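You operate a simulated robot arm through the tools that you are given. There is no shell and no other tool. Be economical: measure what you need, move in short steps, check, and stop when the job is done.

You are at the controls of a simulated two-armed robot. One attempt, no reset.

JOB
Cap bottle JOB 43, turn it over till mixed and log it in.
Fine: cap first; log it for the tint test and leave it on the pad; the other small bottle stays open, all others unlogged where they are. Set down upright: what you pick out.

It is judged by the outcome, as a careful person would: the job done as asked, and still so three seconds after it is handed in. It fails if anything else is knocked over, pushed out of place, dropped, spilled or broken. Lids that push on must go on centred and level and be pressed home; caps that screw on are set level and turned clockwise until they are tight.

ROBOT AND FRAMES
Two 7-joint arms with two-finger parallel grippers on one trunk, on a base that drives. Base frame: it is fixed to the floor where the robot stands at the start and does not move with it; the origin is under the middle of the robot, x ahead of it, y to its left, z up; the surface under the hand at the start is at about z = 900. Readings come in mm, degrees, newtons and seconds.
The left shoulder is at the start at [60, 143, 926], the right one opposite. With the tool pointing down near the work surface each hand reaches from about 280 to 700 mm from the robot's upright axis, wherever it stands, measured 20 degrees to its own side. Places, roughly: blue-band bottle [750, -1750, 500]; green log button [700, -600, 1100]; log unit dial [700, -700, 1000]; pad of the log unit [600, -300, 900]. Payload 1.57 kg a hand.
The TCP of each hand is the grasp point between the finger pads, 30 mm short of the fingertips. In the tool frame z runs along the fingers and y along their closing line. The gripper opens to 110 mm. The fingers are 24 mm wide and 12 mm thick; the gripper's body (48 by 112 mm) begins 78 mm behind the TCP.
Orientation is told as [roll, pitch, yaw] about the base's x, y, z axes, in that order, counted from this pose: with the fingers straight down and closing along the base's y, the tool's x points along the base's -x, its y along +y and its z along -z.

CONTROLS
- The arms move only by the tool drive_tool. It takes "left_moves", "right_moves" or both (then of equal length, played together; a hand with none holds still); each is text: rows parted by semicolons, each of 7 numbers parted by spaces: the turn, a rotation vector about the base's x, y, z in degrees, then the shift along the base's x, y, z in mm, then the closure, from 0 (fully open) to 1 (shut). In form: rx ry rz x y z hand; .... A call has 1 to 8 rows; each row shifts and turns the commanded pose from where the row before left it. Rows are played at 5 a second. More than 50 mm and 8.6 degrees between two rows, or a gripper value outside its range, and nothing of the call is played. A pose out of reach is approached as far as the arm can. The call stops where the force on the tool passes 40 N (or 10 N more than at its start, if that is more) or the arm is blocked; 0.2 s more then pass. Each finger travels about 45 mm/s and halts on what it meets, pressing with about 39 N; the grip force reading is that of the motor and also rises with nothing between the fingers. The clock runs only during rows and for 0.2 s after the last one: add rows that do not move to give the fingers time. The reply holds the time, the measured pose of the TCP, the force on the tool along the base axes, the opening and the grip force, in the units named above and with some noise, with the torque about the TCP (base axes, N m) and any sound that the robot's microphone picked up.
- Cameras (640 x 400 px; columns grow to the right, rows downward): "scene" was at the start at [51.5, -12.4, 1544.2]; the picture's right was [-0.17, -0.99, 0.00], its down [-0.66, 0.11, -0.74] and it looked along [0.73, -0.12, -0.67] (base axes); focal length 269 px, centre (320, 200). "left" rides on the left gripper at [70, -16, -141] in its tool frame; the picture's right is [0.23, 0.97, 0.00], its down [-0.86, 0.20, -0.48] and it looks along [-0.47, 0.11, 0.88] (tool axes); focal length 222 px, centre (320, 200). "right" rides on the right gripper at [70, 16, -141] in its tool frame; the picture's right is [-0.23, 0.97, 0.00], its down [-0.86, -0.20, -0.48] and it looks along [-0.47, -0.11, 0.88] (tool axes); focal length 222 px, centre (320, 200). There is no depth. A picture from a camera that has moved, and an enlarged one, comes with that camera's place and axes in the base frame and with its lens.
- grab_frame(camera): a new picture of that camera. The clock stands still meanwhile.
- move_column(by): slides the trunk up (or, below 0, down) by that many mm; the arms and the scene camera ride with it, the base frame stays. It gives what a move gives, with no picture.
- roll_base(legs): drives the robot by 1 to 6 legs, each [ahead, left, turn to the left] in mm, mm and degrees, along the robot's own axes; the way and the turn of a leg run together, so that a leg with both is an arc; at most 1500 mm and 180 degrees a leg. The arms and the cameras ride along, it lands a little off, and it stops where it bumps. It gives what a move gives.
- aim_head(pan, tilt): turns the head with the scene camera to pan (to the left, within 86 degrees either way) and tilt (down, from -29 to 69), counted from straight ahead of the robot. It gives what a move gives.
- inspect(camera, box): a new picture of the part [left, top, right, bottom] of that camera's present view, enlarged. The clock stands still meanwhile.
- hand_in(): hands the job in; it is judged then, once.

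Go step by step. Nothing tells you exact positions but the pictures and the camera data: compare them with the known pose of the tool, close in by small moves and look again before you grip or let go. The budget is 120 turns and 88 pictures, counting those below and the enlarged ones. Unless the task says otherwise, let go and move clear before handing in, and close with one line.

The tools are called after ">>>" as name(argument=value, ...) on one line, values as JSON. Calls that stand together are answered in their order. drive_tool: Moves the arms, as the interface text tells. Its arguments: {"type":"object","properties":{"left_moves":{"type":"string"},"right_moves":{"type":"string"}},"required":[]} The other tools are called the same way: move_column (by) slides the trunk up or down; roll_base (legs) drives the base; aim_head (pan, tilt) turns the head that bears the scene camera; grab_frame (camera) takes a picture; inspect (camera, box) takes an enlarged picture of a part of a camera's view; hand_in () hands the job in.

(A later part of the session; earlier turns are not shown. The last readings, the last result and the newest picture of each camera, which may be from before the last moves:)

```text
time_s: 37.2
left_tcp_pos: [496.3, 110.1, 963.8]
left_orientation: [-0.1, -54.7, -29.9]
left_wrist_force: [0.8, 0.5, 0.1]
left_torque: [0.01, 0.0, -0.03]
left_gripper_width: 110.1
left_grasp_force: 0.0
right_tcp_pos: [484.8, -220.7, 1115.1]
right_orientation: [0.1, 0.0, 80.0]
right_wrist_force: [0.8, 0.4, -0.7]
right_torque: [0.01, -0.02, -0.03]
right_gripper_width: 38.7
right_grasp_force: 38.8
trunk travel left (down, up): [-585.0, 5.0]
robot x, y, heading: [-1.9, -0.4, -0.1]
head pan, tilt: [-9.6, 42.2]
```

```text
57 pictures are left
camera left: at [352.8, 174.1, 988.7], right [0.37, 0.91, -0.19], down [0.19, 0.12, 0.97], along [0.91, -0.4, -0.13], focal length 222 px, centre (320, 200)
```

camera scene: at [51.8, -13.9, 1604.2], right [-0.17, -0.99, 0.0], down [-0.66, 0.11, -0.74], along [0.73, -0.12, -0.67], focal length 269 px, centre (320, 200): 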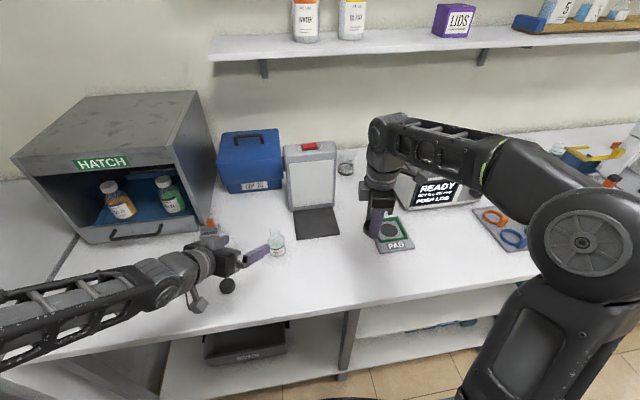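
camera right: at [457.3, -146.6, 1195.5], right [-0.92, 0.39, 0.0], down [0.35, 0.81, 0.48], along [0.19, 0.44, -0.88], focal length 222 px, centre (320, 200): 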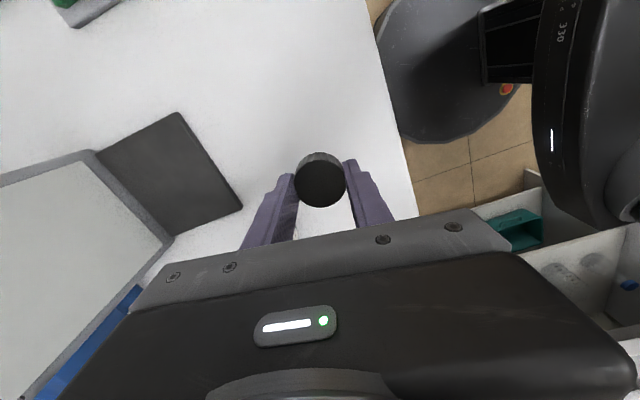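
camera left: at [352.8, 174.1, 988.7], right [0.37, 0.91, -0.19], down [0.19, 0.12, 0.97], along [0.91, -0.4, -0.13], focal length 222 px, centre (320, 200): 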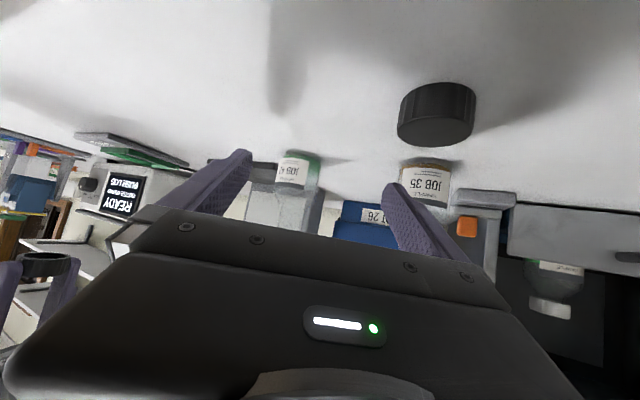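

>>> drive_tool(left_moves="0 0 0 13 -13 -3 0;0 0 0 13 -13 -3 0;0 0 0 13 -13 -3 0;0 0 0 13 -14 -3 0")

>>> grab_frame(camera="left")

>>> inspect(camera="scene", box=[200, 210, 320, 290])

```text
time_s: 38.2
left_tcp_pos: [546.6, 56.4, 952.5]
left_orientation: [-0.1, -54.6, -29.8]
left_wrist_force: [-1.2, -0.7, -0.7]
left_torque: [0.06, -0.01, 0.01]
left_gripper_width: 109.9
left_grasp_force: 0.1
right_tcp_pos: [483.8, -222.3, 1114.1]
right_orientation: [0.1, 0.0, 80.0]
right_wrist_force: [-0.2, 0.1, -0.2]
right_torque: [0.0, 0.01, 0.0]
right_gripper_width: 38.8
right_grasp_force: 38.8
trunk travel left (down, up): [-585.0, 5.0]
robot x, y, heading: [3.0, -1.4, -0.2]
head pan, tilt: [-9.6, 42.2]
```

```text
56 pictures are left
camera left: at [404.8, 119.5, 976.8], right [0.37, 0.91, -0.19], down [0.19, 0.12, 0.97], along [0.91, -0.4, -0.13], focal length 222 px, centre (320, 200)
```

left: 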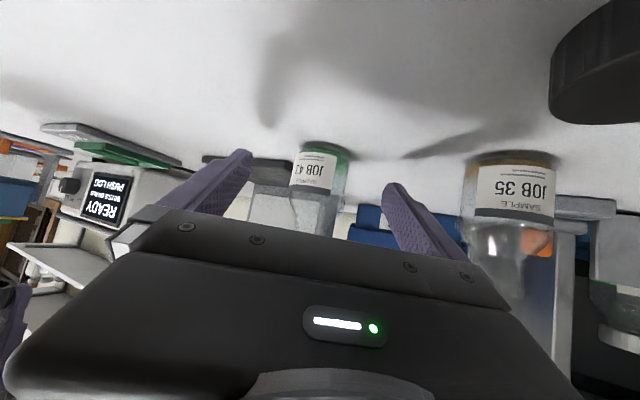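

```text
5.00 times, centred on (260, 250) of scene
camera zoom: at [51.6, -12.7, 1604.2], right [-0.17, -0.99, 0.0], down [-0.66, 0.11, -0.74], along [0.73, -0.12, -0.67], focal length 1344 px, centre (620, -50)
```

zoom: 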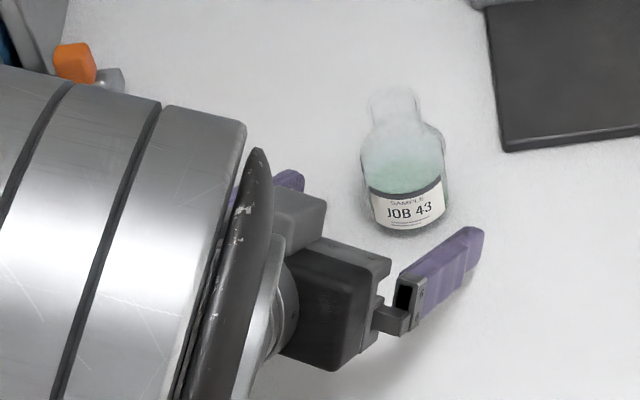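

>>> inspect(camera="left", box=[270, 130, 370, 210])

```text
5.00 times, centred on (320, 170) of left
camera zoom: at [404.8, 119.5, 976.8], right [0.37, 0.91, -0.19], down [0.19, 0.12, 0.97], along [0.91, -0.4, -0.13], focal length 1111 px, centre (320, 350)
```

zoom: 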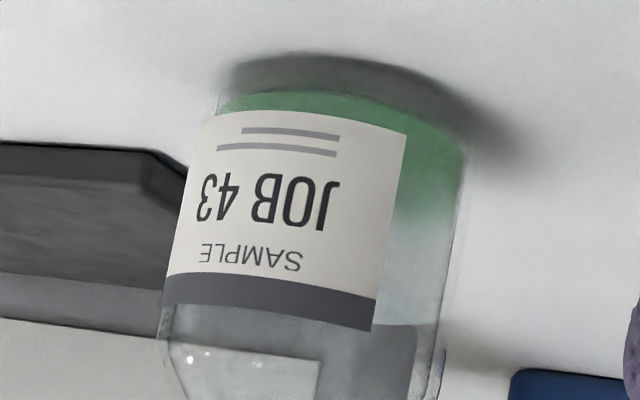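

The bottle sits about (604, 27), in line with the fingers. I advance 64 mm along the approach and lower to z 940.

>>> drive_tool(left_moves="0 0 0 14 -7 -4 0;0 0 0 14 -7 -4 0;0 0 0 14 -7 -4 0;0 0 0 13 -7 0 0")

>>> grab_frame(camera="left")

>>> inspect(camera="scene", box=[220, 210, 340, 290])

```text
time_s: 39.2
left_tcp_pos: [603.2, 28.9, 939.8]
left_orientation: [0.0, -54.6, -30.0]
left_wrist_force: [0.3, 0.2, -0.2]
left_torque: [-0.04, 0.05, -0.03]
left_gripper_width: 110.0
left_grasp_force: 0.1
right_tcp_pos: [484.6, -221.2, 1114.4]
right_orientation: [0.0, 0.0, 80.0]
right_wrist_force: [0.3, 0.9, -0.5]
right_torque: [-0.02, 0.0, 0.02]
right_gripper_width: 38.7
right_grasp_force: 39.1
trunk travel left (down, up): [-585.0, 5.0]
robot x, y, heading: [-1.8, -1.1, 0.2]
head pan, tilt: [-9.6, 42.2]
```

```text
53 pictures are left
camera left: at [460.0, 92.2, 965.1], right [0.37, 0.91, -0.19], down [0.19, 0.12, 0.97], along [0.91, -0.4, -0.13], focal length 222 px, centre (320, 200)
```

left: 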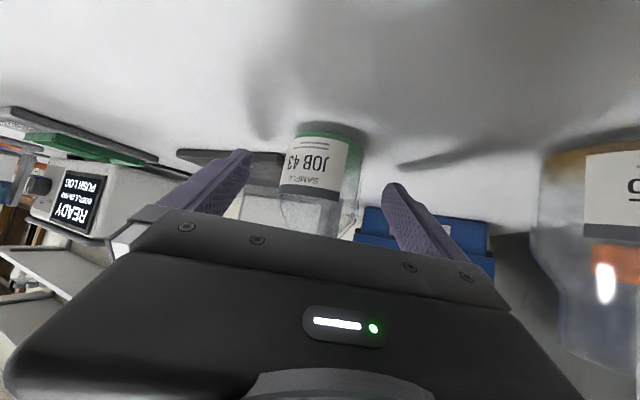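

```text
5.00 times, centred on (280, 250) of scene
camera zoom: at [51.6, -12.4, 1604.2], right [-0.17, -0.99, 0.0], down [-0.66, 0.11, -0.74], along [0.73, -0.12, -0.67], focal length 1344 px, centre (520, -50)
```

zoom: 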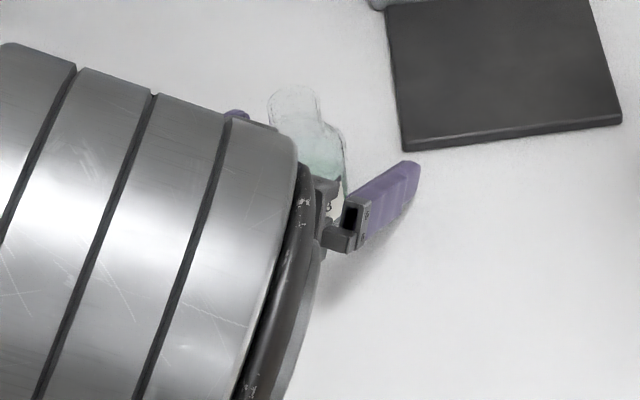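

The bottle lies right between the pads (depth and column agree). I close the left hand.

>>> drive_tool(left_moves="0 0 0 0 0 0 0.4;0 0 0 0 0 0 0.45;0 0 0 0 0 0 0.48;0 0 0 0 0 0 0.5;0 0 0 0 0 0 1;0 0 0 0 0 0 1;0 0 0 0 0 0 1")

>>> grab_frame(camera="left")

```text
time_s: 40.8
left_tcp_pos: [603.3, 29.4, 939.9]
left_orientation: [-0.1, -54.6, -29.9]
left_wrist_force: [0.2, 0.3, 0.2]
left_torque: [0.0, -0.03, 0.02]
left_gripper_width: 55.1
left_grasp_force: 39.4
right_tcp_pos: [483.1, -221.7, 1115.1]
right_orientation: [0.0, 0.1, 79.9]
right_wrist_force: [0.6, 0.0, -0.8]
right_torque: [-0.01, 0.01, 0.0]
right_gripper_width: 38.8
right_grasp_force: 38.5
trunk travel left (down, up): [-585.0, 5.0]
robot x, y, heading: [-1.8, -1.0, -0.2]
head pan, tilt: [-9.6, 42.2]
```

```text
51 pictures are left
camera left: at [459.8, 92.2, 965.2], right [0.37, 0.91, -0.19], down [0.19, 0.12, 0.97], along [0.91, -0.4, -0.13], focal length 222 px, centre (320, 200)
```

left: 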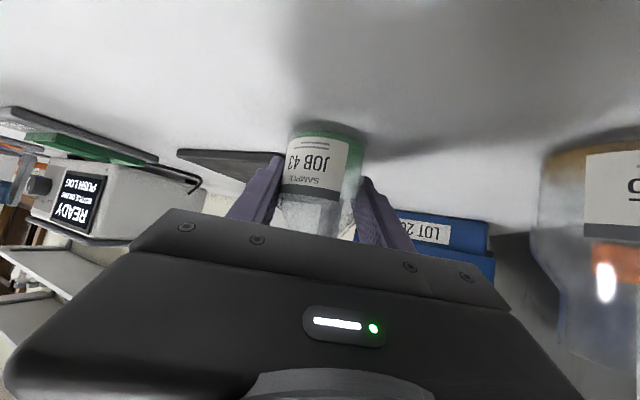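

Bottle held (55 mm). Now I bring the cap hand over to look down on the bottle mouth with its camera, staying high.

>>> drive_tool(right_moves="0 0 0 15 39 3 1;0 0 0 15 39 3 1;0 0 0 15 39 3 1;0 0 0 15 39 3 1;0 0 0 15 39 3 1;0 0 0 15 39 3 1;0 0 0 15 39 3 1;0 0 0 14 38 3 1")

>>> grab_frame(camera="right")

```text
time_s: 42.6
left_tcp_pos: [602.4, 30.6, 938.8]
left_orientation: [-0.1, -54.7, -30.0]
left_wrist_force: [-0.6, -0.3, -0.2]
left_torque: [0.0, 0.02, 0.02]
left_gripper_width: 55.1
left_grasp_force: 38.7
right_tcp_pos: [550.7, -44.5, 1128.5]
right_orientation: [0.0, 0.0, 80.0]
right_wrist_force: [-0.4, 0.3, -0.2]
right_torque: [-0.03, 0.04, 0.01]
right_gripper_width: 38.6
right_grasp_force: 39.1
right hand out of reach, approached as far as the arm can: row 5, 6, 7, 8
trunk travel left (down, up): [-585.0, 5.0]
robot x, y, heading: [-3.5, -0.4, -0.0]
head pan, tilt: [-9.6, 42.2]
```

```text
50 pictures are left
camera right: at [524.1, -110.9, 1270.2], right [-0.92, 0.39, 0.0], down [0.34, 0.81, 0.48], along [0.19, 0.44, -0.88], focal length 222 px, centre (320, 200)
```

right: 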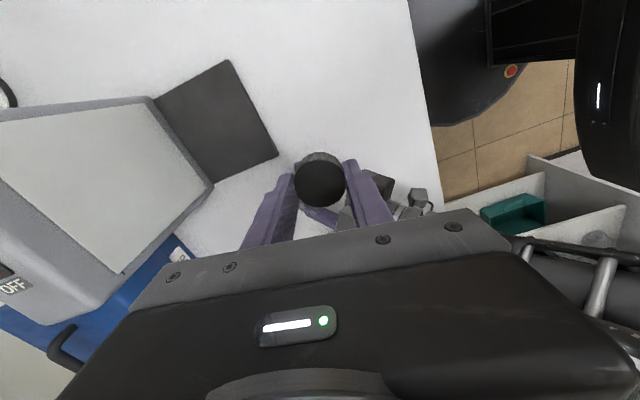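

The right arm cannot reach that far at this height, so I bring the held bottle about 60 mm closer, slowly and just clear of the bench.

>>> drive_tool(left_moves="0 0 0 0 0 4 1;0 0 0 0 0 6 1;0 0 0 -6 -3 2 1;0 0 0 -10 -4 0 1;0 0 0 -10 -4 0 1;0 0 0 -10 -4 0 1")

>>> grab_frame(camera="scene")

```text
time_s: 44.0
left_tcp_pos: [567.4, 13.9, 952.6]
left_orientation: [-0.1, -54.5, -29.9]
left_wrist_force: [0.9, 0.3, -1.9]
left_torque: [0.0, 0.0, -0.01]
left_gripper_width: 54.8
left_grasp_force: 39.0
right_tcp_pos: [550.0, -45.1, 1127.8]
right_orientation: [-0.1, 0.0, 80.0]
right_wrist_force: [-0.2, 0.4, -1.0]
right_torque: [0.01, 0.02, -0.02]
right_gripper_width: 38.8
right_grasp_force: 38.8
trunk travel left (down, up): [-585.0, 5.0]
robot x, y, heading: [3.8, -1.4, -0.1]
head pan, tilt: [-9.6, 42.2]
```

```text
49 pictures are left
camera scene: at [51.5, -12.5, 1604.2], right [-0.17, -0.99, 0.0], down [-0.66, 0.11, -0.74], along [0.73, -0.12, -0.67], focal length 269 px, centre (320, 200)
```

scene: 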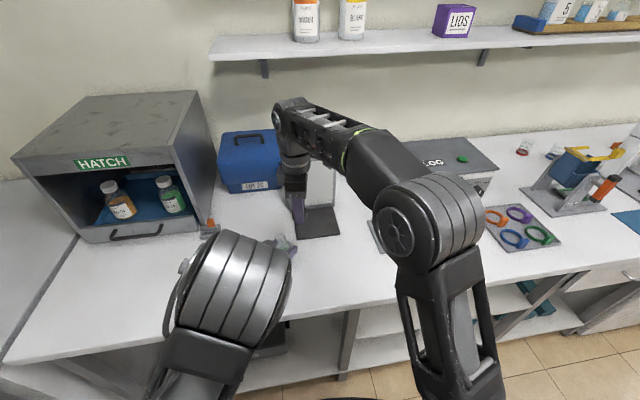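

>>> drive_tool(left_moves="0 0 0 -9 -5 0 1;0 0 0 -9 -5 0 1;0 0 0 -9 -4 0 1;0 0 0 0 0 -6 1;0 0 0 0 0 -5 1;0 0 0 0 0 -1.5 1")

>>> inspect(camera="scene", box=[250, 180, 370, 260])

>>> grab_frame(camera="left")

```text
time_s: 45.4
left_tcp_pos: [540.4, 0.6, 940.6]
left_orientation: [-0.2, -54.7, -29.9]
left_wrist_force: [-0.6, 0.2, 1.0]
left_torque: [0.02, 0.12, -0.02]
left_gripper_width: 55.1
left_grasp_force: 39.5
right_tcp_pos: [550.6, -45.0, 1128.6]
right_orientation: [0.0, 0.0, 80.0]
right_wrist_force: [-0.2, -0.3, -0.2]
right_torque: [0.02, -0.02, 0.01]
right_gripper_width: 38.7
right_grasp_force: 39.0
trunk travel left (down, up): [-585.0, 5.0]
robot x, y, heading: [1.6, 0.1, -0.2]
head pan, tilt: [-9.6, 42.2]
```

```text
5.00 times, centred on (310, 220) of scene
camera zoom: at [51.3, -12.3, 1604.3], right [-0.17, -0.99, 0.0], down [-0.66, 0.11, -0.74], along [0.73, -0.12, -0.67], focal length 1344 px, centre (370, 100)
```

zoom: 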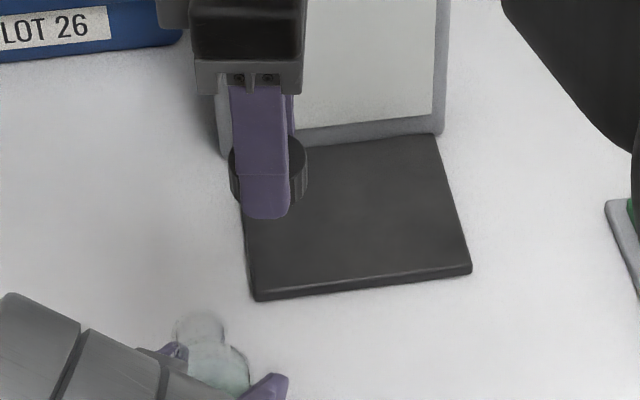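

```text
47 pictures are left
camera left: at [396.6, 63.4, 965.0], right [0.37, 0.91, -0.19], down [0.19, 0.12, 0.97], along [0.91, -0.4, -0.13], focal length 222 px, centre (320, 200)
```

left: 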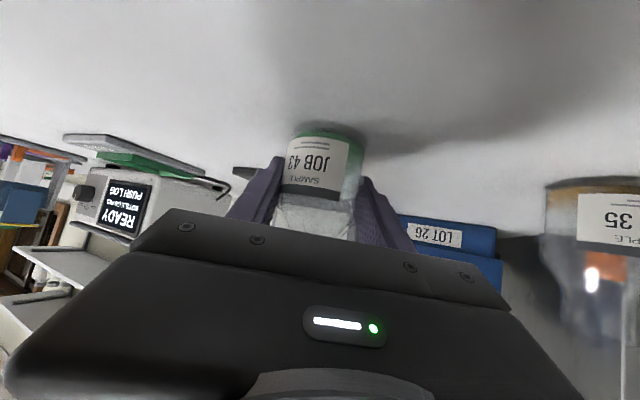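

The bottle stands upright at about (540, 0). Now I take the cap hand beyond it to look down at the mouth.

>>> drive_tool(right_moves="0 0 0 -1 0 -19 1;0 0 0 -1 16 -19 1;0 0 0 -1 16 0 1;0 0 0 -1 16 0 1;0 0 0 -1 16 0 1;0 0 0 0 16 0 1;0 0 0 0 15 0 1")

>>> grab_frame(camera="right")

```text
time_s: 47.0
left_tcp_pos: [539.8, 1.1, 940.2]
left_orientation: [0.0, -54.7, -29.8]
left_wrist_force: [1.2, -2.0, 7.1]
left_torque: [-0.03, 0.15, -0.01]
left_gripper_width: 55.0
left_grasp_force: 38.6
right_tcp_pos: [545.0, 50.7, 1088.9]
right_orientation: [0.0, 0.0, 80.0]
right_wrist_force: [0.0, -0.6, 0.5]
right_torque: [0.01, -0.02, -0.03]
right_gripper_width: 38.7
right_grasp_force: 38.6
trunk travel left (down, up): [-585.0, 5.0]
robot x, y, heading: [3.1, 1.5, 0.1]
head pan, tilt: [-9.6, 42.2]
```

```text
46 pictures are left
camera right: at [518.8, -16.2, 1231.3], right [-0.92, 0.39, 0.0], down [0.34, 0.81, 0.48], along [0.19, 0.44, -0.88], focal length 222 px, centre (320, 200)
```

right: 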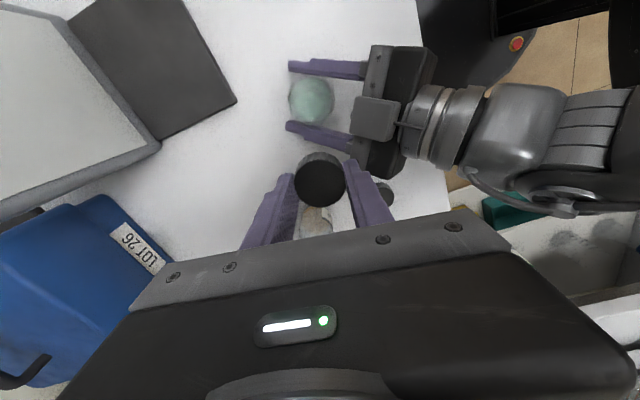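

>>> inspect(camera="right", box=[272, 65, 352, 135])

>>> inspect(camera="right", box=[280, 140, 360, 220])

```text
5.71 times, centred on (312, 100) of right
camera zoom: at [518.8, -16.2, 1231.3], right [-0.92, 0.39, 0.0], down [0.34, 0.81, 0.48], along [0.19, 0.44, -0.88], focal length 1269 px, centre (366, 771)
```

zoom: 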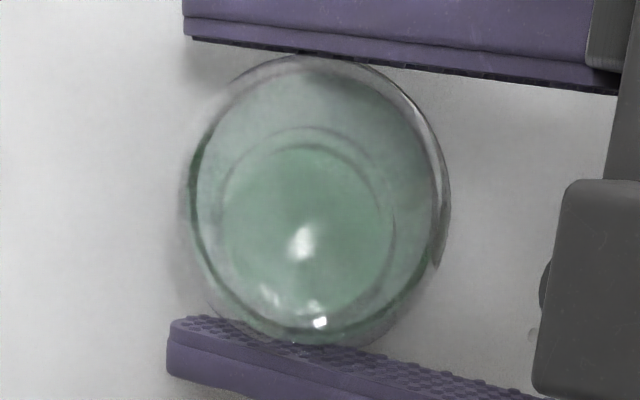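

```text
5.00 times, centred on (320, 180) of right
camera zoom: at [518.8, -16.2, 1231.3], right [-0.92, 0.39, 0.0], down [0.34, 0.81, 0.48], along [0.19, 0.44, -0.88], focal length 1111 px, centre (320, 300)
```

zoom: 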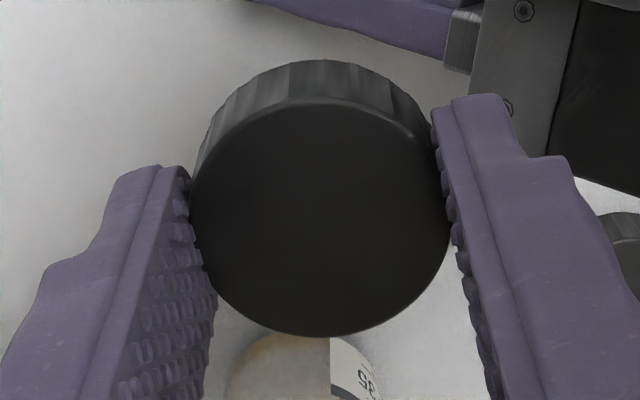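

Mouth centre measured at about (537, 0.5), neck ~30 mm; the cap sits centred in the fingers. I move above it and descend to just over the rim.

>>> drive_tool(right_moves="0 0 0 -2 -12.5 0 1;0 0 0 -2 -12.5 0 1;0 0 0 -2 -12.5 0 1;0 0 0 -2 -12.4 0 1;0 0 0 0 0 -15 1;0 0 0 0 0 -15 1")

>>> grab_frame(camera="right")

>>> inspect(camera="scene", box=[260, 210, 350, 270])

```text
time_s: 48.4
left_tcp_pos: [538.7, -0.5, 939.8]
left_orientation: [-0.1, -54.7, -29.9]
left_wrist_force: [2.3, -0.9, 8.1]
left_torque: [-0.03, 0.03, 0.03]
left_gripper_width: 55.0
left_grasp_force: 39.3
right_tcp_pos: [536.7, -0.0, 1060.2]
right_orientation: [-0.1, 0.1, 80.1]
right_wrist_force: [0.2, -0.3, -0.1]
right_torque: [-0.01, 0.02, -0.02]
right_gripper_width: 38.6
right_grasp_force: 39.1
trunk travel left (down, up): [-585.0, 5.0]
robot x, y, heading: [0.7, 3.0, 0.1]
head pan, tilt: [-9.6, 42.2]
```

```text
43 pictures are left
camera right: at [510.6, -67.0, 1201.4], right [-0.92, 0.39, 0.0], down [0.34, 0.81, 0.48], along [0.19, 0.44, -0.88], focal length 222 px, centre (320, 200)
```

right: 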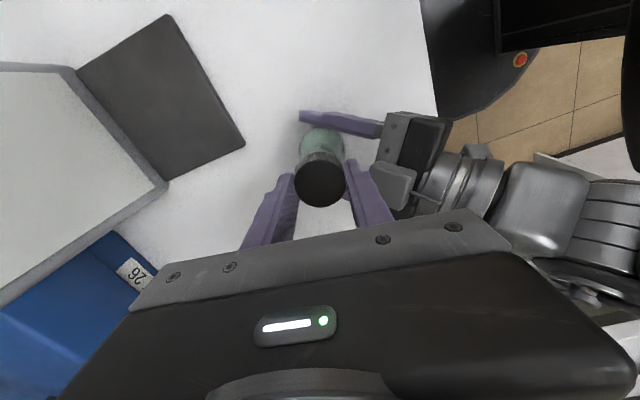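

```text
6.67 times, centred on (305, 240) of scene
camera zoom: at [51.0, -12.5, 1604.3], right [-0.17, -0.99, 0.0], down [-0.66, 0.11, -0.74], along [0.73, -0.12, -0.67], focal length 1792 px, centre (420, -67)
```

zoom: 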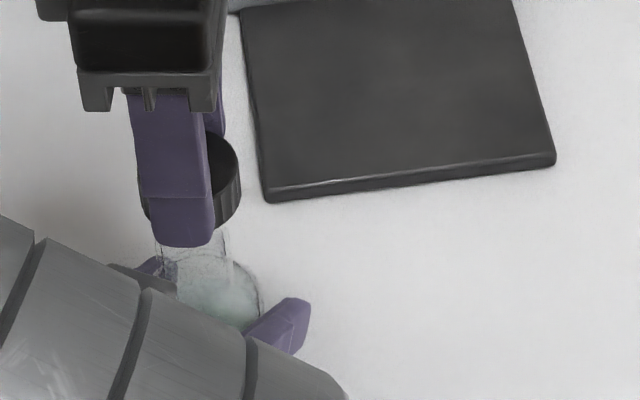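

>>> inspect(camera="right", box=[280, 115, 360, 215])

>>> inspect(camera="scene", box=[272, 226, 302, 256])

```text
4.00 times, centred on (320, 165) of right
camera zoom: at [510.6, -67.0, 1201.4], right [-0.92, 0.39, 0.0], down [0.34, 0.81, 0.48], along [0.19, 0.44, -0.88], focal length 888 px, centre (320, 340)
```

zoom: 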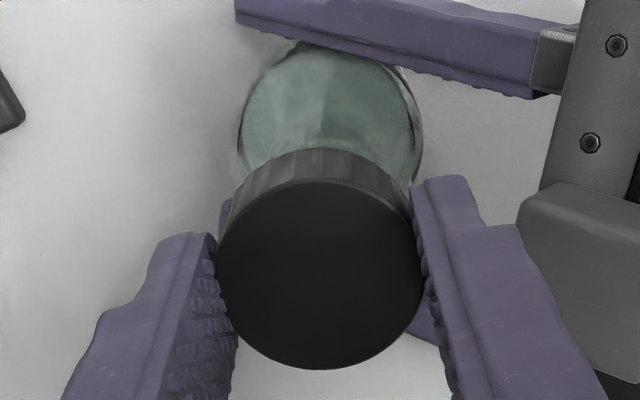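

```text
13.33 times, centred on (287, 241) of scene
camera zoom: at [51.0, -12.5, 1604.3], right [-0.17, -0.99, 0.0], down [-0.66, 0.11, -0.74], along [0.73, -0.12, -0.67], focal length 3583 px, centre (760, -347)
```

zoom: 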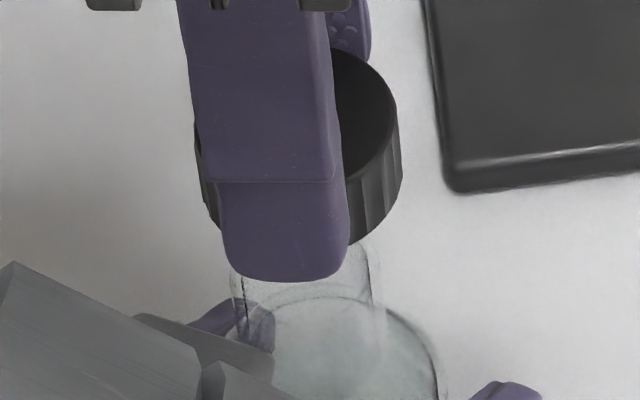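

Both views put the bottle about 2.6 mm nearer the robot and ~2 mm left of the cap. I shift and recheck.

>>> drive_tool(right_moves="0 0 0 -2.6 2.2 0 1;0 0 0 0 0 -10 1")

>>> inspect(camera="scene", box=[272, 226, 302, 256])

>>> inspect(camera="right", box=[280, 115, 360, 215])

```text
time_s: 49.0
left_tcp_pos: [539.0, -0.2, 940.6]
left_orientation: [-0.2, -54.7, -29.9]
left_wrist_force: [2.0, -1.5, 8.4]
left_torque: [-0.05, 0.05, 0.07]
left_gripper_width: 55.2
left_grasp_force: 39.1
right_tcp_pos: [535.4, 1.5, 1051.3]
right_orientation: [0.0, 0.0, 80.0]
right_wrist_force: [-0.2, -0.3, -0.7]
right_torque: [0.02, 0.0, -0.01]
right_gripper_width: 38.4
right_grasp_force: 38.6
trunk travel left (down, up): [-585.0, 5.0]
robot x, y, heading: [3.9, 1.4, -0.2]
head pan, tilt: [-9.6, 42.2]
```

```text
13.33 times, centred on (287, 241) of scene
camera zoom: at [50.9, -12.5, 1604.3], right [-0.17, -0.99, 0.0], down [-0.66, 0.11, -0.74], along [0.73, -0.12, -0.67], focal length 3583 px, centre (760, -347)
```

zoom: 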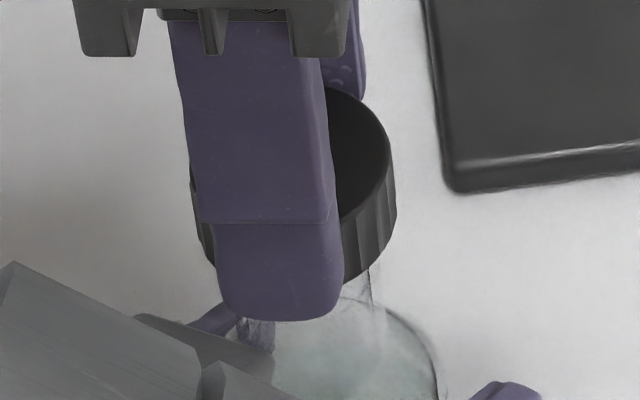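

```text
4.00 times, centred on (320, 165) of right
camera zoom: at [508.5, -65.0, 1191.9], right [-0.92, 0.39, 0.0], down [0.35, 0.81, 0.48], along [0.19, 0.44, -0.88], focal length 888 px, centre (320, 340)
```

zoom: 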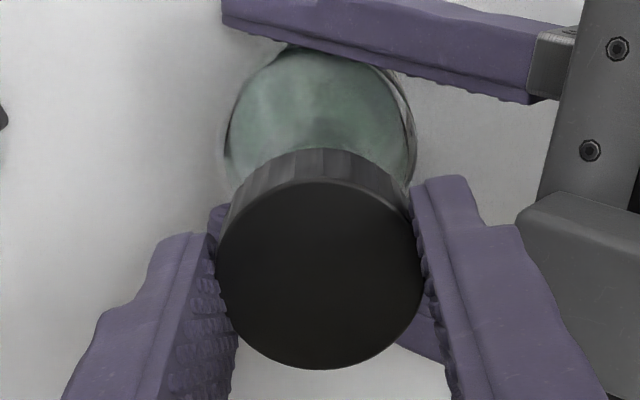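

Aligned in both views. I lower slowly, watching the force.

>>> drive_tool(right_moves="0 0 0 0 0.8 -3 1;0 0 0 0 0 -3 1;0 0 0 0 0 -3 1;0 0 0 0 0 -2 1")

>>> inspect(camera="scene", box=[272, 226, 302, 256])

```text
time_s: 50.0
left_tcp_pos: [539.4, 0.2, 939.8]
left_orientation: [-0.2, -54.7, -29.8]
left_wrist_force: [0.8, -2.9, 8.8]
left_torque: [-0.02, 0.08, 0.06]
left_gripper_width: 55.3
left_grasp_force: 39.8
right_tcp_pos: [535.5, 2.7, 1040.4]
right_orientation: [0.0, 0.0, 80.0]
right_wrist_force: [0.0, -0.2, -0.5]
right_torque: [-0.02, 0.01, 0.01]
right_gripper_width: 38.5
right_grasp_force: 39.1
trunk travel left (down, up): [-585.0, 5.0]
robot x, y, heading: [-0.2, -0.4, -0.1]
head pan, tilt: [-9.6, 42.2]
```

```text
13.33 times, centred on (287, 241) of scene
camera zoom: at [50.9, -12.5, 1604.3], right [-0.17, -0.99, 0.0], down [-0.66, 0.11, -0.74], along [0.73, -0.12, -0.67], focal length 3583 px, centre (760, -347)
```

zoom: 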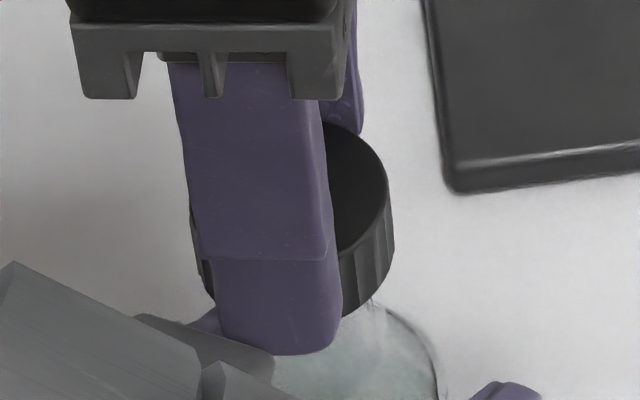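

>>> drive_tool(right_moves="0 0 0 0 0 -2 1;0 0 0 0 0 -2 1;0 0 0 0 0 -1 1")

>>> drive_tool(right_moves="0 0 0 0 0 -1 1;0 0 0 0 0 -1 1;0 0 0 0 0 -1 1")

```text
time_s: 50.8
left_tcp_pos: [540.0, 1.3, 940.1]
left_orientation: [-0.2, -54.7, -29.9]
left_wrist_force: [1.0, -0.4, 9.4]
left_torque: [-0.05, 0.07, 0.05]
left_gripper_width: 55.1
left_grasp_force: 39.0
right_tcp_pos: [535.3, 2.6, 1034.8]
right_orientation: [0.0, 0.0, 79.9]
right_wrist_force: [-0.5, 0.5, -0.2]
right_torque: [0.03, 0.0, 0.0]
right_gripper_width: 38.6
right_grasp_force: 38.9
trunk travel left (down, up): [-585.0, 5.0]
robot x, y, heading: [-2.1, -5.6, -0.2]
head pan, tilt: [-9.6, 42.2]
```

```text
time_s: 51.6
left_tcp_pos: [539.5, 0.3, 939.7]
left_orientation: [-0.1, -54.7, -29.9]
left_wrist_force: [1.4, -0.4, 8.5]
left_torque: [-0.03, 0.04, 0.02]
left_gripper_width: 55.1
left_grasp_force: 39.0
right_tcp_pos: [534.0, 3.1, 1031.7]
right_orientation: [0.1, 0.0, 79.9]
right_wrist_force: [0.2, 0.3, 0.4]
right_torque: [-0.03, 0.01, 0.0]
right_gripper_width: 38.8
right_grasp_force: 39.0
trunk travel left (down, up): [-585.0, 5.0]
robot x, y, heading: [-0.9, 2.6, -0.1]
head pan, tilt: [-9.6, 42.2]
```

>>> drive_tool(right_moves="0 0 0 0 0 -1 1;0 0 0 0 0 -1 1;0 0 0 0 0 -1 1")

>>> drive_tool(right_moves="0 0 0 0 0 -1 1;0 0 0 0 0 -1 1;0 0 0 0 0 -1 1")

>>> inspect(camera="scene", box=[272, 226, 302, 256])

```text
time_s: 52.4
left_tcp_pos: [538.8, -0.0, 940.2]
left_orientation: [-0.2, -54.7, -29.9]
left_wrist_force: [-2.4, -0.3, 10.3]
left_torque: [-0.02, -0.1, 0.09]
left_gripper_width: 55.1
left_grasp_force: 39.2
right_tcp_pos: [535.1, 2.2, 1024.9]
right_orientation: [0.2, 0.0, 80.0]
right_wrist_force: [3.8, -2.7, 0.2]
right_torque: [-0.09, -0.12, 0.01]
right_gripper_width: 38.7
right_grasp_force: 39.3
trunk travel left (down, up): [-585.0, 5.0]
robot x, y, heading: [-4.1, 0.3, 0.1]
head pan, tilt: [-9.6, 42.2]
```

```text
time_s: 53.2
left_tcp_pos: [538.5, 0.6, 941.1]
left_orientation: [0.1, -54.7, -30.0]
left_wrist_force: [-3.8, 1.3, 9.6]
left_torque: [-0.13, -0.09, 0.05]
left_gripper_width: 55.2
left_grasp_force: 39.2
right_tcp_pos: [534.2, 2.0, 1026.2]
right_orientation: [0.0, 0.0, 80.0]
right_wrist_force: [3.6, -2.6, 2.5]
right_torque: [-0.13, -0.17, -0.02]
right_gripper_width: 38.4
right_grasp_force: 38.5
trunk travel left (down, up): [-585.0, 5.0]
robot x, y, heading: [-1.3, -0.4, 0.1]
head pan, tilt: [-9.6, 42.2]
```

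```text
13.33 times, centred on (287, 241) of scene
camera zoom: at [50.5, -12.5, 1604.3], right [-0.17, -0.99, 0.0], down [-0.66, 0.11, -0.74], along [0.73, -0.12, -0.67], focal length 3583 px, centre (760, -347)
```

zoom: 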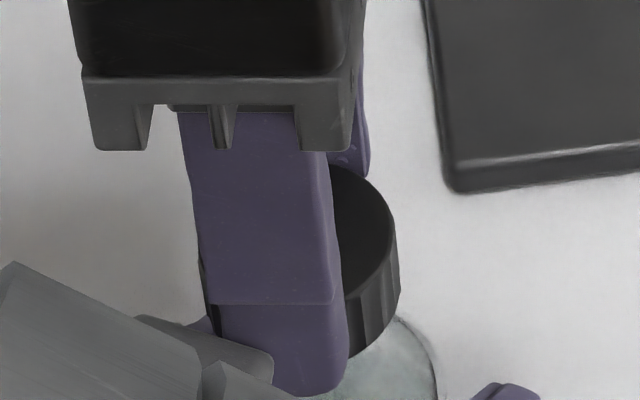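

The cap has met the neck with a small side force. I ease it (+1, -0.8) and then press lightly and start turning clockwise.

>>> drive_tool(right_moves="0 0 0 1 -0.8 0 1;0 0 0 0 0 -0.7 1;0 0 0 0 0 -0.7 1")

>>> drive_tool(right_moves="0 0 -8.5 0 0 0 1;0 0 -8.5 0 0 0 1;0 0 -8.5 0 0 -0.3 1;0 0 -8.5 0 0 0 1;0 0 -8.5 0 0 -0.3 1;0 0 -8.5 0 0 0 1")

```text
time_s: 54.0
left_tcp_pos: [539.4, 0.8, 940.2]
left_orientation: [0.0, -54.7, -29.9]
left_wrist_force: [-2.1, -0.1, 7.4]
left_torque: [0.06, 0.2, 0.01]
left_gripper_width: 55.3
left_grasp_force: 39.3
right_tcp_pos: [535.4, 3.4, 1024.3]
right_orientation: [0.1, 0.0, 80.0]
right_wrist_force: [0.8, -0.4, 0.4]
right_torque: [0.02, 0.04, 0.03]
right_gripper_width: 38.7
right_grasp_force: 39.0
trunk travel left (down, up): [-585.0, 5.0]
robot x, y, heading: [-4.3, -0.5, 0.0]
head pan, tilt: [-9.6, 42.2]
```

```text
time_s: 55.4
left_tcp_pos: [537.8, 0.1, 939.7]
left_orientation: [-0.1, -54.6, -29.9]
left_wrist_force: [-2.7, 0.4, 6.9]
left_torque: [-0.02, 0.18, 0.02]
left_gripper_width: 55.2
left_grasp_force: 38.8
right_tcp_pos: [537.1, 2.3, 1023.6]
right_orientation: [0.0, 0.1, 28.8]
right_wrist_force: [-0.3, 0.6, -0.3]
right_torque: [0.0, 0.02, -0.01]
right_gripper_width: 38.5
right_grasp_force: 38.9
trunk travel left (down, up): [-585.0, 5.0]
robot x, y, heading: [1.4, -1.5, -0.2]
head pan, tilt: [-9.6, 42.2]
```

Side force gone; no resistance yet, so the cap is sliding over the neck. I lower until it seats.

>>> drive_tool(right_moves="0 0 0 0 0 -1 1;0 0 0 0 0 -1 1;0 0 0 0 0 -1 1")

>>> drive_tool(right_moves="0 0 0 0 0 -1 1;0 0 0 0 0 -1 1")

>>> inspect(camera="scene", box=[272, 226, 312, 261])

```text
time_s: 56.2
left_tcp_pos: [537.7, 0.7, 940.2]
left_orientation: [-0.1, -54.7, -30.0]
left_wrist_force: [-2.4, -0.4, 6.3]
left_torque: [0.04, 0.13, 0.04]
left_gripper_width: 55.4
left_grasp_force: 38.7
right_tcp_pos: [535.0, 2.6, 1019.8]
right_orientation: [-0.1, -0.2, 28.9]
right_wrist_force: [1.3, -0.8, 0.3]
right_torque: [-0.07, 0.02, -0.01]
right_gripper_width: 38.7
right_grasp_force: 39.2
trunk travel left (down, up): [-585.0, 5.0]
robot x, y, heading: [0.8, -1.5, -0.3]
head pan, tilt: [-9.6, 42.2]
```

```text
time_s: 56.8
left_tcp_pos: [540.3, 0.3, 940.8]
left_orientation: [-0.1, -54.7, -29.9]
left_wrist_force: [-1.9, 0.3, 4.2]
left_torque: [-0.36, -0.02, 0.06]
left_gripper_width: 55.0
left_grasp_force: 38.7
right_tcp_pos: [535.3, 2.0, 1017.9]
right_orientation: [0.0, 0.0, 29.0]
right_wrist_force: [1.1, 0.1, -0.9]
right_torque: [0.43, 0.07, -0.02]
right_gripper_width: 38.5
right_grasp_force: 39.2
trunk travel left (down, up): [-585.0, 5.0]
robot x, y, heading: [-1.5, -0.8, -0.1]
head pan, tilt: [-9.6, 42.2]
```

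```text
11.43 times, centred on (292, 244) of scene
camera zoom: at [51.0, -12.4, 1604.2], right [-0.17, -0.99, 0.0], down [-0.66, 0.11, -0.74], along [0.73, -0.12, -0.67], focal length 3071 px, centre (640, -297)
```

zoom: 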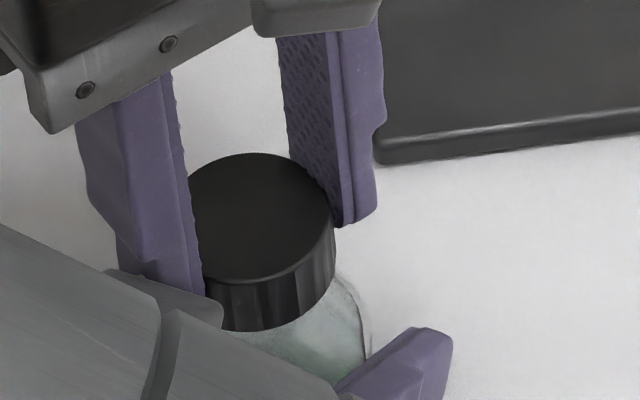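

A small tilting couple shows the cap is now on the thread. I turn clockwise with slight down-following and watch.

>>> drive_tool(right_moves="0 0 -8.5 0 0 0 1;0 0 -8.5 0 0 0 1;0 0 -8.5 0 0 0 1;0 0 -8.5 0 0 0 1")

>>> drive_tool(right_moves="0 0 0 0 0 -1 1;0 0 0 0 0 -1 1")

```text
time_s: 57.8
left_tcp_pos: [539.6, 1.0, 940.0]
left_orientation: [-0.1, -54.8, -29.9]
left_wrist_force: [1.2, -1.5, 5.0]
left_torque: [0.1, 0.21, 0.0]
left_gripper_width: 55.1
left_grasp_force: 39.2
right_tcp_pos: [535.1, 0.4, 1018.7]
right_orientation: [0.0, -0.1, -5.2]
right_wrist_force: [-3.6, 1.3, -1.8]
right_torque: [0.07, 0.08, 0.04]
right_gripper_width: 38.8
right_grasp_force: 39.4
trunk travel left (down, up): [-585.0, 5.0]
robot x, y, heading: [4.5, 4.8, -0.2]
head pan, tilt: [-9.6, 42.2]
```

```text
time_s: 58.4
left_tcp_pos: [538.6, -0.6, 940.5]
left_orientation: [0.0, -54.6, -29.9]
left_wrist_force: [7.0, -2.1, -1.4]
left_torque: [-0.04, 0.3, 0.02]
left_gripper_width: 55.4
left_grasp_force: 39.0
right_tcp_pos: [538.0, 3.2, 1016.3]
right_orientation: [0.1, 0.0, -5.0]
right_wrist_force: [-7.7, 1.0, 7.4]
right_torque: [0.02, 0.27, -0.06]
right_gripper_width: 38.8
right_grasp_force: 39.2
trunk travel left (down, up): [-585.0, 5.0]
robot x, y, heading: [-0.1, -5.1, -0.1]
head pan, tilt: [-9.6, 42.2]
```

Now there is upward resistance of 7 N: thread start reached. I ease -1 mm in x and turn clockwise.

>>> drive_tool(right_moves="0 0 -8.5 -0.6 0 0 1;0 0 -8.5 -0.6 0 0 1;0 0 -8.5 0 0 -0.2 1;0 0 -8.5 0 0 -0.2 1")

>>> drive_tool(right_moves="0 0 -8.5 0 0 -0.2 1;0 0 -8.5 0 0 -0.2 1;0 0 -8.5 0 0 -0.2 1;0 0 -8.5 0 0 -0.2 1")

```text
time_s: 59.4
left_tcp_pos: [538.5, 0.0, 940.0]
left_orientation: [-0.1, -54.6, -30.1]
left_wrist_force: [0.4, -1.7, 3.2]
left_torque: [0.17, -0.35, -0.02]
left_gripper_width: 55.1
left_grasp_force: 38.7
right_tcp_pos: [534.4, 3.1, 1018.7]
right_orientation: [0.2, -0.1, -39.2]
right_wrist_force: [3.2, 3.1, 6.1]
right_torque: [0.13, -0.11, 0.0]
right_gripper_width: 38.5
right_grasp_force: 38.8
trunk travel left (down, up): [-585.0, 5.0]
robot x, y, heading: [-3.1, 0.7, -0.0]
head pan, tilt: [-9.6, 42.2]
```

```text
time_s: 60.4
left_tcp_pos: [538.1, 0.9, 938.7]
left_orientation: [-0.2, -54.7, -29.8]
left_wrist_force: [-6.6, -3.2, 6.1]
left_torque: [0.14, -0.58, 0.05]
left_gripper_width: 54.9
left_grasp_force: 39.1
right_tcp_pos: [535.4, 3.7, 1016.2]
right_orientation: [0.2, 0.1, -73.3]
right_wrist_force: [10.7, 4.6, 8.7]
right_torque: [0.1, -0.32, -0.03]
right_gripper_width: 38.7
right_grasp_force: 39.1
trunk travel left (down, up): [-585.0, 5.0]
robot x, y, heading: [1.0, 1.8, -0.2]
head pan, tilt: [-9.6, 42.2]
```

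Side forces rotate with the hand, so the cap is held slightly off the hand's axis. I release it here on the neck, turn back, and check centring with the camera before regripping.

>>> drive_tool(right_moves="0 0 0 1.5 0.8 0 1;0 0 0 0 0 0 0.45;0 0 0 0 0 0 0.45;0 0 0 0 0 0 0.45")

>>> inspect(camera="scene", box=[262, 216, 322, 261])

>>> inspect(camera="right", box=[270, 130, 370, 230])

```text
time_s: 61.4
left_tcp_pos: [539.4, 0.6, 940.6]
left_orientation: [-0.2, -54.7, -29.9]
left_wrist_force: [-0.2, -0.8, 4.9]
left_torque: [-0.13, 0.1, 0.01]
left_gripper_width: 55.0
left_grasp_force: 38.7
right_tcp_pos: [535.9, 2.2, 1015.7]
right_orientation: [0.0, 0.0, -73.0]
right_wrist_force: [0.0, -0.4, -0.6]
right_torque: [-0.04, -0.01, 0.0]
right_gripper_width: 60.5
right_grasp_force: 0.0
trunk travel left (down, up): [-585.0, 5.0]
robot x, y, heading: [-0.4, 0.5, -0.1]
head pan, tilt: [-9.6, 42.2]
```

```text
8.89 times, centred on (292, 238) of scene
camera zoom: at [51.0, -12.4, 1604.2], right [-0.17, -0.99, 0.0], down [-0.66, 0.11, -0.74], along [0.73, -0.12, -0.67], focal length 2389 px, centre (569, -142)
```

zoom: 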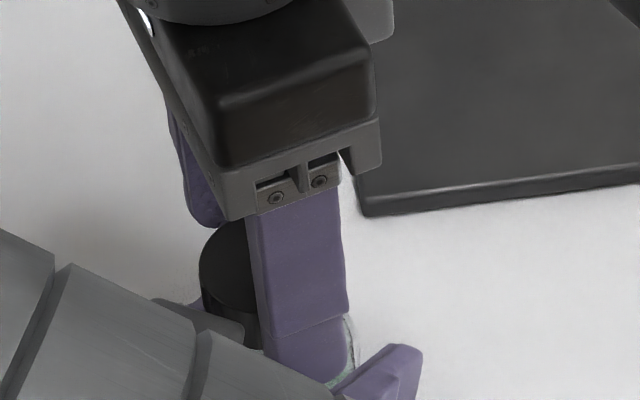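

```text
4.00 times, centred on (320, 180) of right
camera zoom: at [532.9, 73.6, 1156.6], right [1.0, 0.07, 0.0], down [0.06, -0.88, 0.48], along [0.03, -0.48, -0.88], focal length 888 px, centre (320, 280)
```

zoom: 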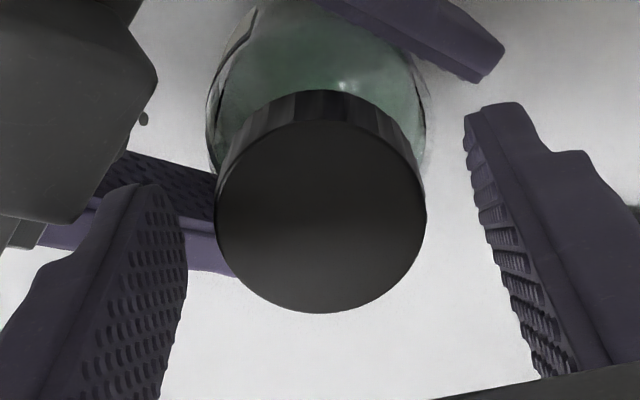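

The cap now sits exactly on the hand's axis and concentric with the bottle. I rotate the open hand back +153°.

>>> drive_tool(right_moves="0 0 0 0 0 10 0.45;0 0 8.5 0 0 5 0.45;0 0 8.5 0 0 0 0.45;0 0 8.5 0 0 0 0.45;0 0 8.5 0 0 0 0.45;0 0 8.5 0 0 0 0.45;0 0 8.5 0 0 0 0.45;0 0 8.5 0 0 0 0.45")

>>> drive_tool(right_moves="0 0 8.5 0 0 0 0.45;0 0 8.5 0 0 0 0.45;0 0 8.5 0 0 0 0.45;0 0 8.5 0 0 0 0.45;0 0 8.5 0 0 0 0.45;0 0 8.5 0 0 0 0.45;0 0 8.5 0 0 0 0.45;0 0 8.5 0 0 0 0.45")

>>> drive_tool(right_moves="0 0 8.5 0 0 0 0.45;0 0 8.5 0 0 0 0.45;0 0 8.5 0 0 0 0.45;0 0 0 0 0 -8 0.45;0 0 0 0 0 -6 0.45")

>>> inspect(camera="right", box=[270, 130, 370, 230])

```text
time_s: 63.2
left_tcp_pos: [539.7, 1.6, 940.2]
left_orientation: [-0.1, -54.6, -29.9]
left_wrist_force: [0.6, 1.0, 4.9]
left_torque: [-0.06, 0.07, 0.04]
left_gripper_width: 55.0
left_grasp_force: 39.1
right_tcp_pos: [537.0, 2.8, 1030.4]
right_orientation: [0.0, 0.0, -13.3]
right_wrist_force: [1.1, 0.2, 0.1]
right_torque: [0.0, -0.03, 0.02]
right_gripper_width: 60.4
right_grasp_force: 0.0
trunk travel left (down, up): [-585.0, 5.0]
robot x, y, heading: [-0.7, 4.3, 0.0]
head pan, tilt: [-9.6, 42.2]
```

```text
time_s: 64.6
left_tcp_pos: [537.5, -5.3, 940.4]
left_orientation: [-0.2, -54.8, -30.8]
left_wrist_force: [-3.2, -0.4, 0.3]
left_torque: [0.12, -0.33, 0.17]
left_gripper_width: 55.0
left_grasp_force: 39.2
right_tcp_pos: [541.0, 4.1, 1030.8]
right_orientation: [-0.2, -0.8, 35.3]
right_wrist_force: [4.8, 1.2, -1.3]
right_torque: [-0.04, -0.04, -0.11]
right_gripper_width: 58.8
right_grasp_force: 0.0
trunk travel left (down, up): [-585.0, 5.0]
robot x, y, heading: [-0.7, 5.4, -0.2]
head pan, tilt: [-9.6, 42.2]
stopped in row 6 (left hand): the force on the tool passed its limit at 45 N (the readings are from after the stop); the commanded pose is now the measured one
```

```text
time_s: 65.2
left_tcp_pos: [535.2, -11.3, 940.3]
left_orientation: [-0.3, -54.8, -31.8]
left_wrist_force: [-4.6, -0.7, -1.5]
left_torque: [0.08, -0.37, 0.17]
left_gripper_width: 55.3
left_grasp_force: 38.8
right_tcp_pos: [543.2, 9.1, 1032.4]
right_orientation: [-0.2, -1.8, 50.7]
right_wrist_force: [4.2, 1.4, -0.1]
right_torque: [-0.02, -0.06, -0.1]
right_gripper_width: 58.1
right_grasp_force: 0.0
trunk travel left (down, up): [-585.0, 5.0]
robot x, y, heading: [-1.1, 0.9, -0.0]
head pan, tilt: [-9.6, 42.2]
stopped in row 3 (left hand): the force on the tool passed its limit at 43 N (the readings are from after the stop); the commanded pose is now the measured one
```

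```text
4.00 times, centred on (320, 180) of right
camera zoom: at [484.5, -37.8, 1170.9], right [-0.61, 0.79, 0.0], down [0.69, 0.52, 0.5], along [0.4, 0.31, -0.86], focal length 888 px, centre (320, 280)
```

zoom: 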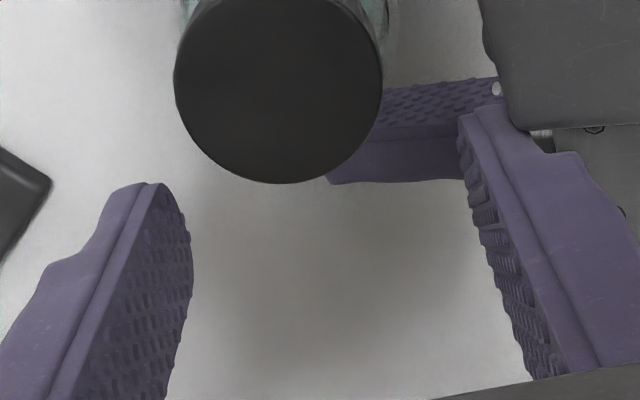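

The open finger bumped the left gripper and nudged the left hand ~12 mm. I back off by rotating back and lift the right hand clear.

>>> drive_tool(right_moves="0 0 -8 0 0 0 0.45;0 0 -8 0 0 0 0.45;0 0 0 0 0 15 0.45;0 0 0 0 0 20 0.45;0 0 0 0 0 20 0.45")

>>> grab_frame(camera="right")

>>> grab_frame(camera="left")

>>> inspect(camera="scene", box=[232, 206, 352, 281])

```text
time_s: 66.4
left_tcp_pos: [535.2, -11.2, 941.1]
left_orientation: [-0.3, -55.0, -31.6]
left_wrist_force: [-0.1, 0.4, -1.6]
left_torque: [0.01, 0.04, -0.02]
left_gripper_width: 55.2
left_grasp_force: 38.7
right_tcp_pos: [542.0, 9.4, 1088.1]
right_orientation: [-0.1, -1.6, 34.6]
right_wrist_force: [0.2, -0.3, -0.1]
right_torque: [0.01, 0.02, 0.01]
right_gripper_width: 60.4
right_grasp_force: 0.1
trunk travel left (down, up): [-585.0, 5.0]
robot x, y, heading: [1.5, 0.4, -0.4]
head pan, tilt: [-9.6, 42.2]
```

```text
31 pictures are left
camera right: at [473.6, -19.7, 1226.9], right [-0.37, 0.93, 0.0], down [0.81, 0.31, 0.5], along [0.47, 0.19, -0.86], focal length 222 px, centre (320, 200)
```

right: 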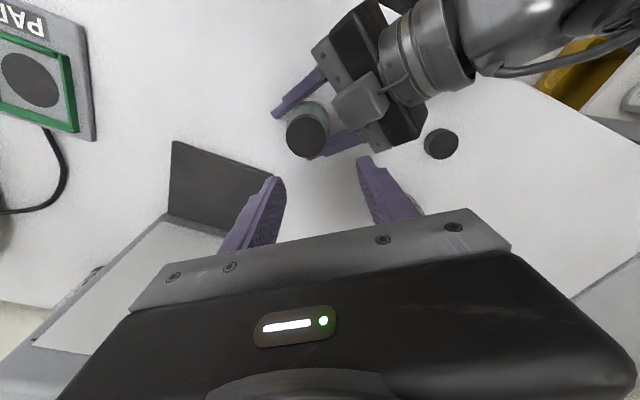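

```text
30 pictures are left
camera left: at [393.9, 56.3, 964.9], right [0.4, 0.9, -0.19], down [0.19, 0.12, 0.97], along [0.89, -0.43, -0.12], focal length 222 px, centre (320, 200)
```

left: 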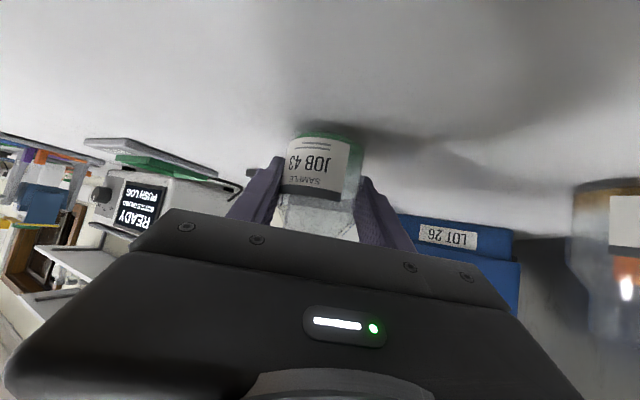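

```text
5.33 times, centred on (292, 244) of scene
camera zoom: at [51.4, -12.3, 1604.2], right [-0.17, -0.99, 0.0], down [-0.66, 0.11, -0.74], along [0.73, -0.12, -0.67], focal length 1433 px, centre (469, -32)
```

zoom: 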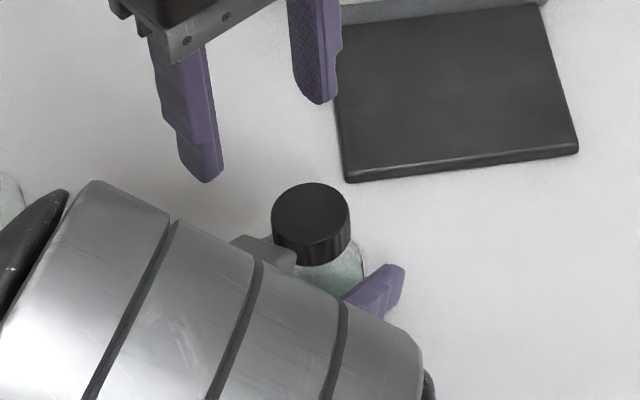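

The bottle still stands held with its cap sitting level, now at about (532, -9). I level the right hand, centre it above and narrow the fingers to 46 mm so they clear the left gripper.

>>> drive_tool(right_moves="-0.9 1.3 -7 -5 -9 0 0.58;0 0 -7.6 -5 -9.5 0 0.58;0 0 0 0 0 -15 0.58;0 0 0 0 0 -15 0.58;0 0 0 0 0 -8 0.58")

>>> inspect(camera="right", box=[270, 130, 370, 230])

```text
time_s: 67.6
left_tcp_pos: [535.5, -11.4, 940.6]
left_orientation: [-0.2, -55.0, -31.6]
left_wrist_force: [0.0, 0.0, -2.5]
left_torque: [0.0, 0.04, 0.0]
left_gripper_width: 55.2
left_grasp_force: 39.0
right_tcp_pos: [532.8, -9.8, 1047.9]
right_orientation: [-0.1, 0.0, 20.0]
right_wrist_force: [0.5, -0.2, -0.2]
right_torque: [-0.01, -0.03, 0.0]
right_gripper_width: 46.2
right_grasp_force: 0.0
trunk travel left (down, up): [-585.0, 5.0]
robot x, y, heading: [-1.4, -4.9, -0.1]
head pan, tilt: [-9.6, 42.2]
```

```text
4.00 times, centred on (320, 180) of right
camera zoom: at [463.1, -18.2, 1190.0], right [-0.12, 0.99, 0.0], down [0.87, 0.11, 0.48], along [0.48, 0.05, -0.88], focal length 888 px, centre (320, 280)
```

zoom: 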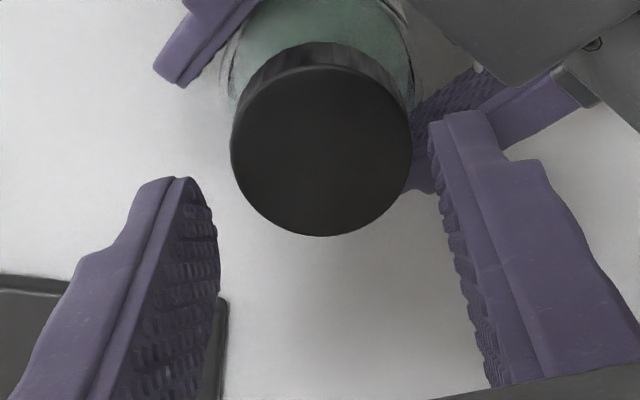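

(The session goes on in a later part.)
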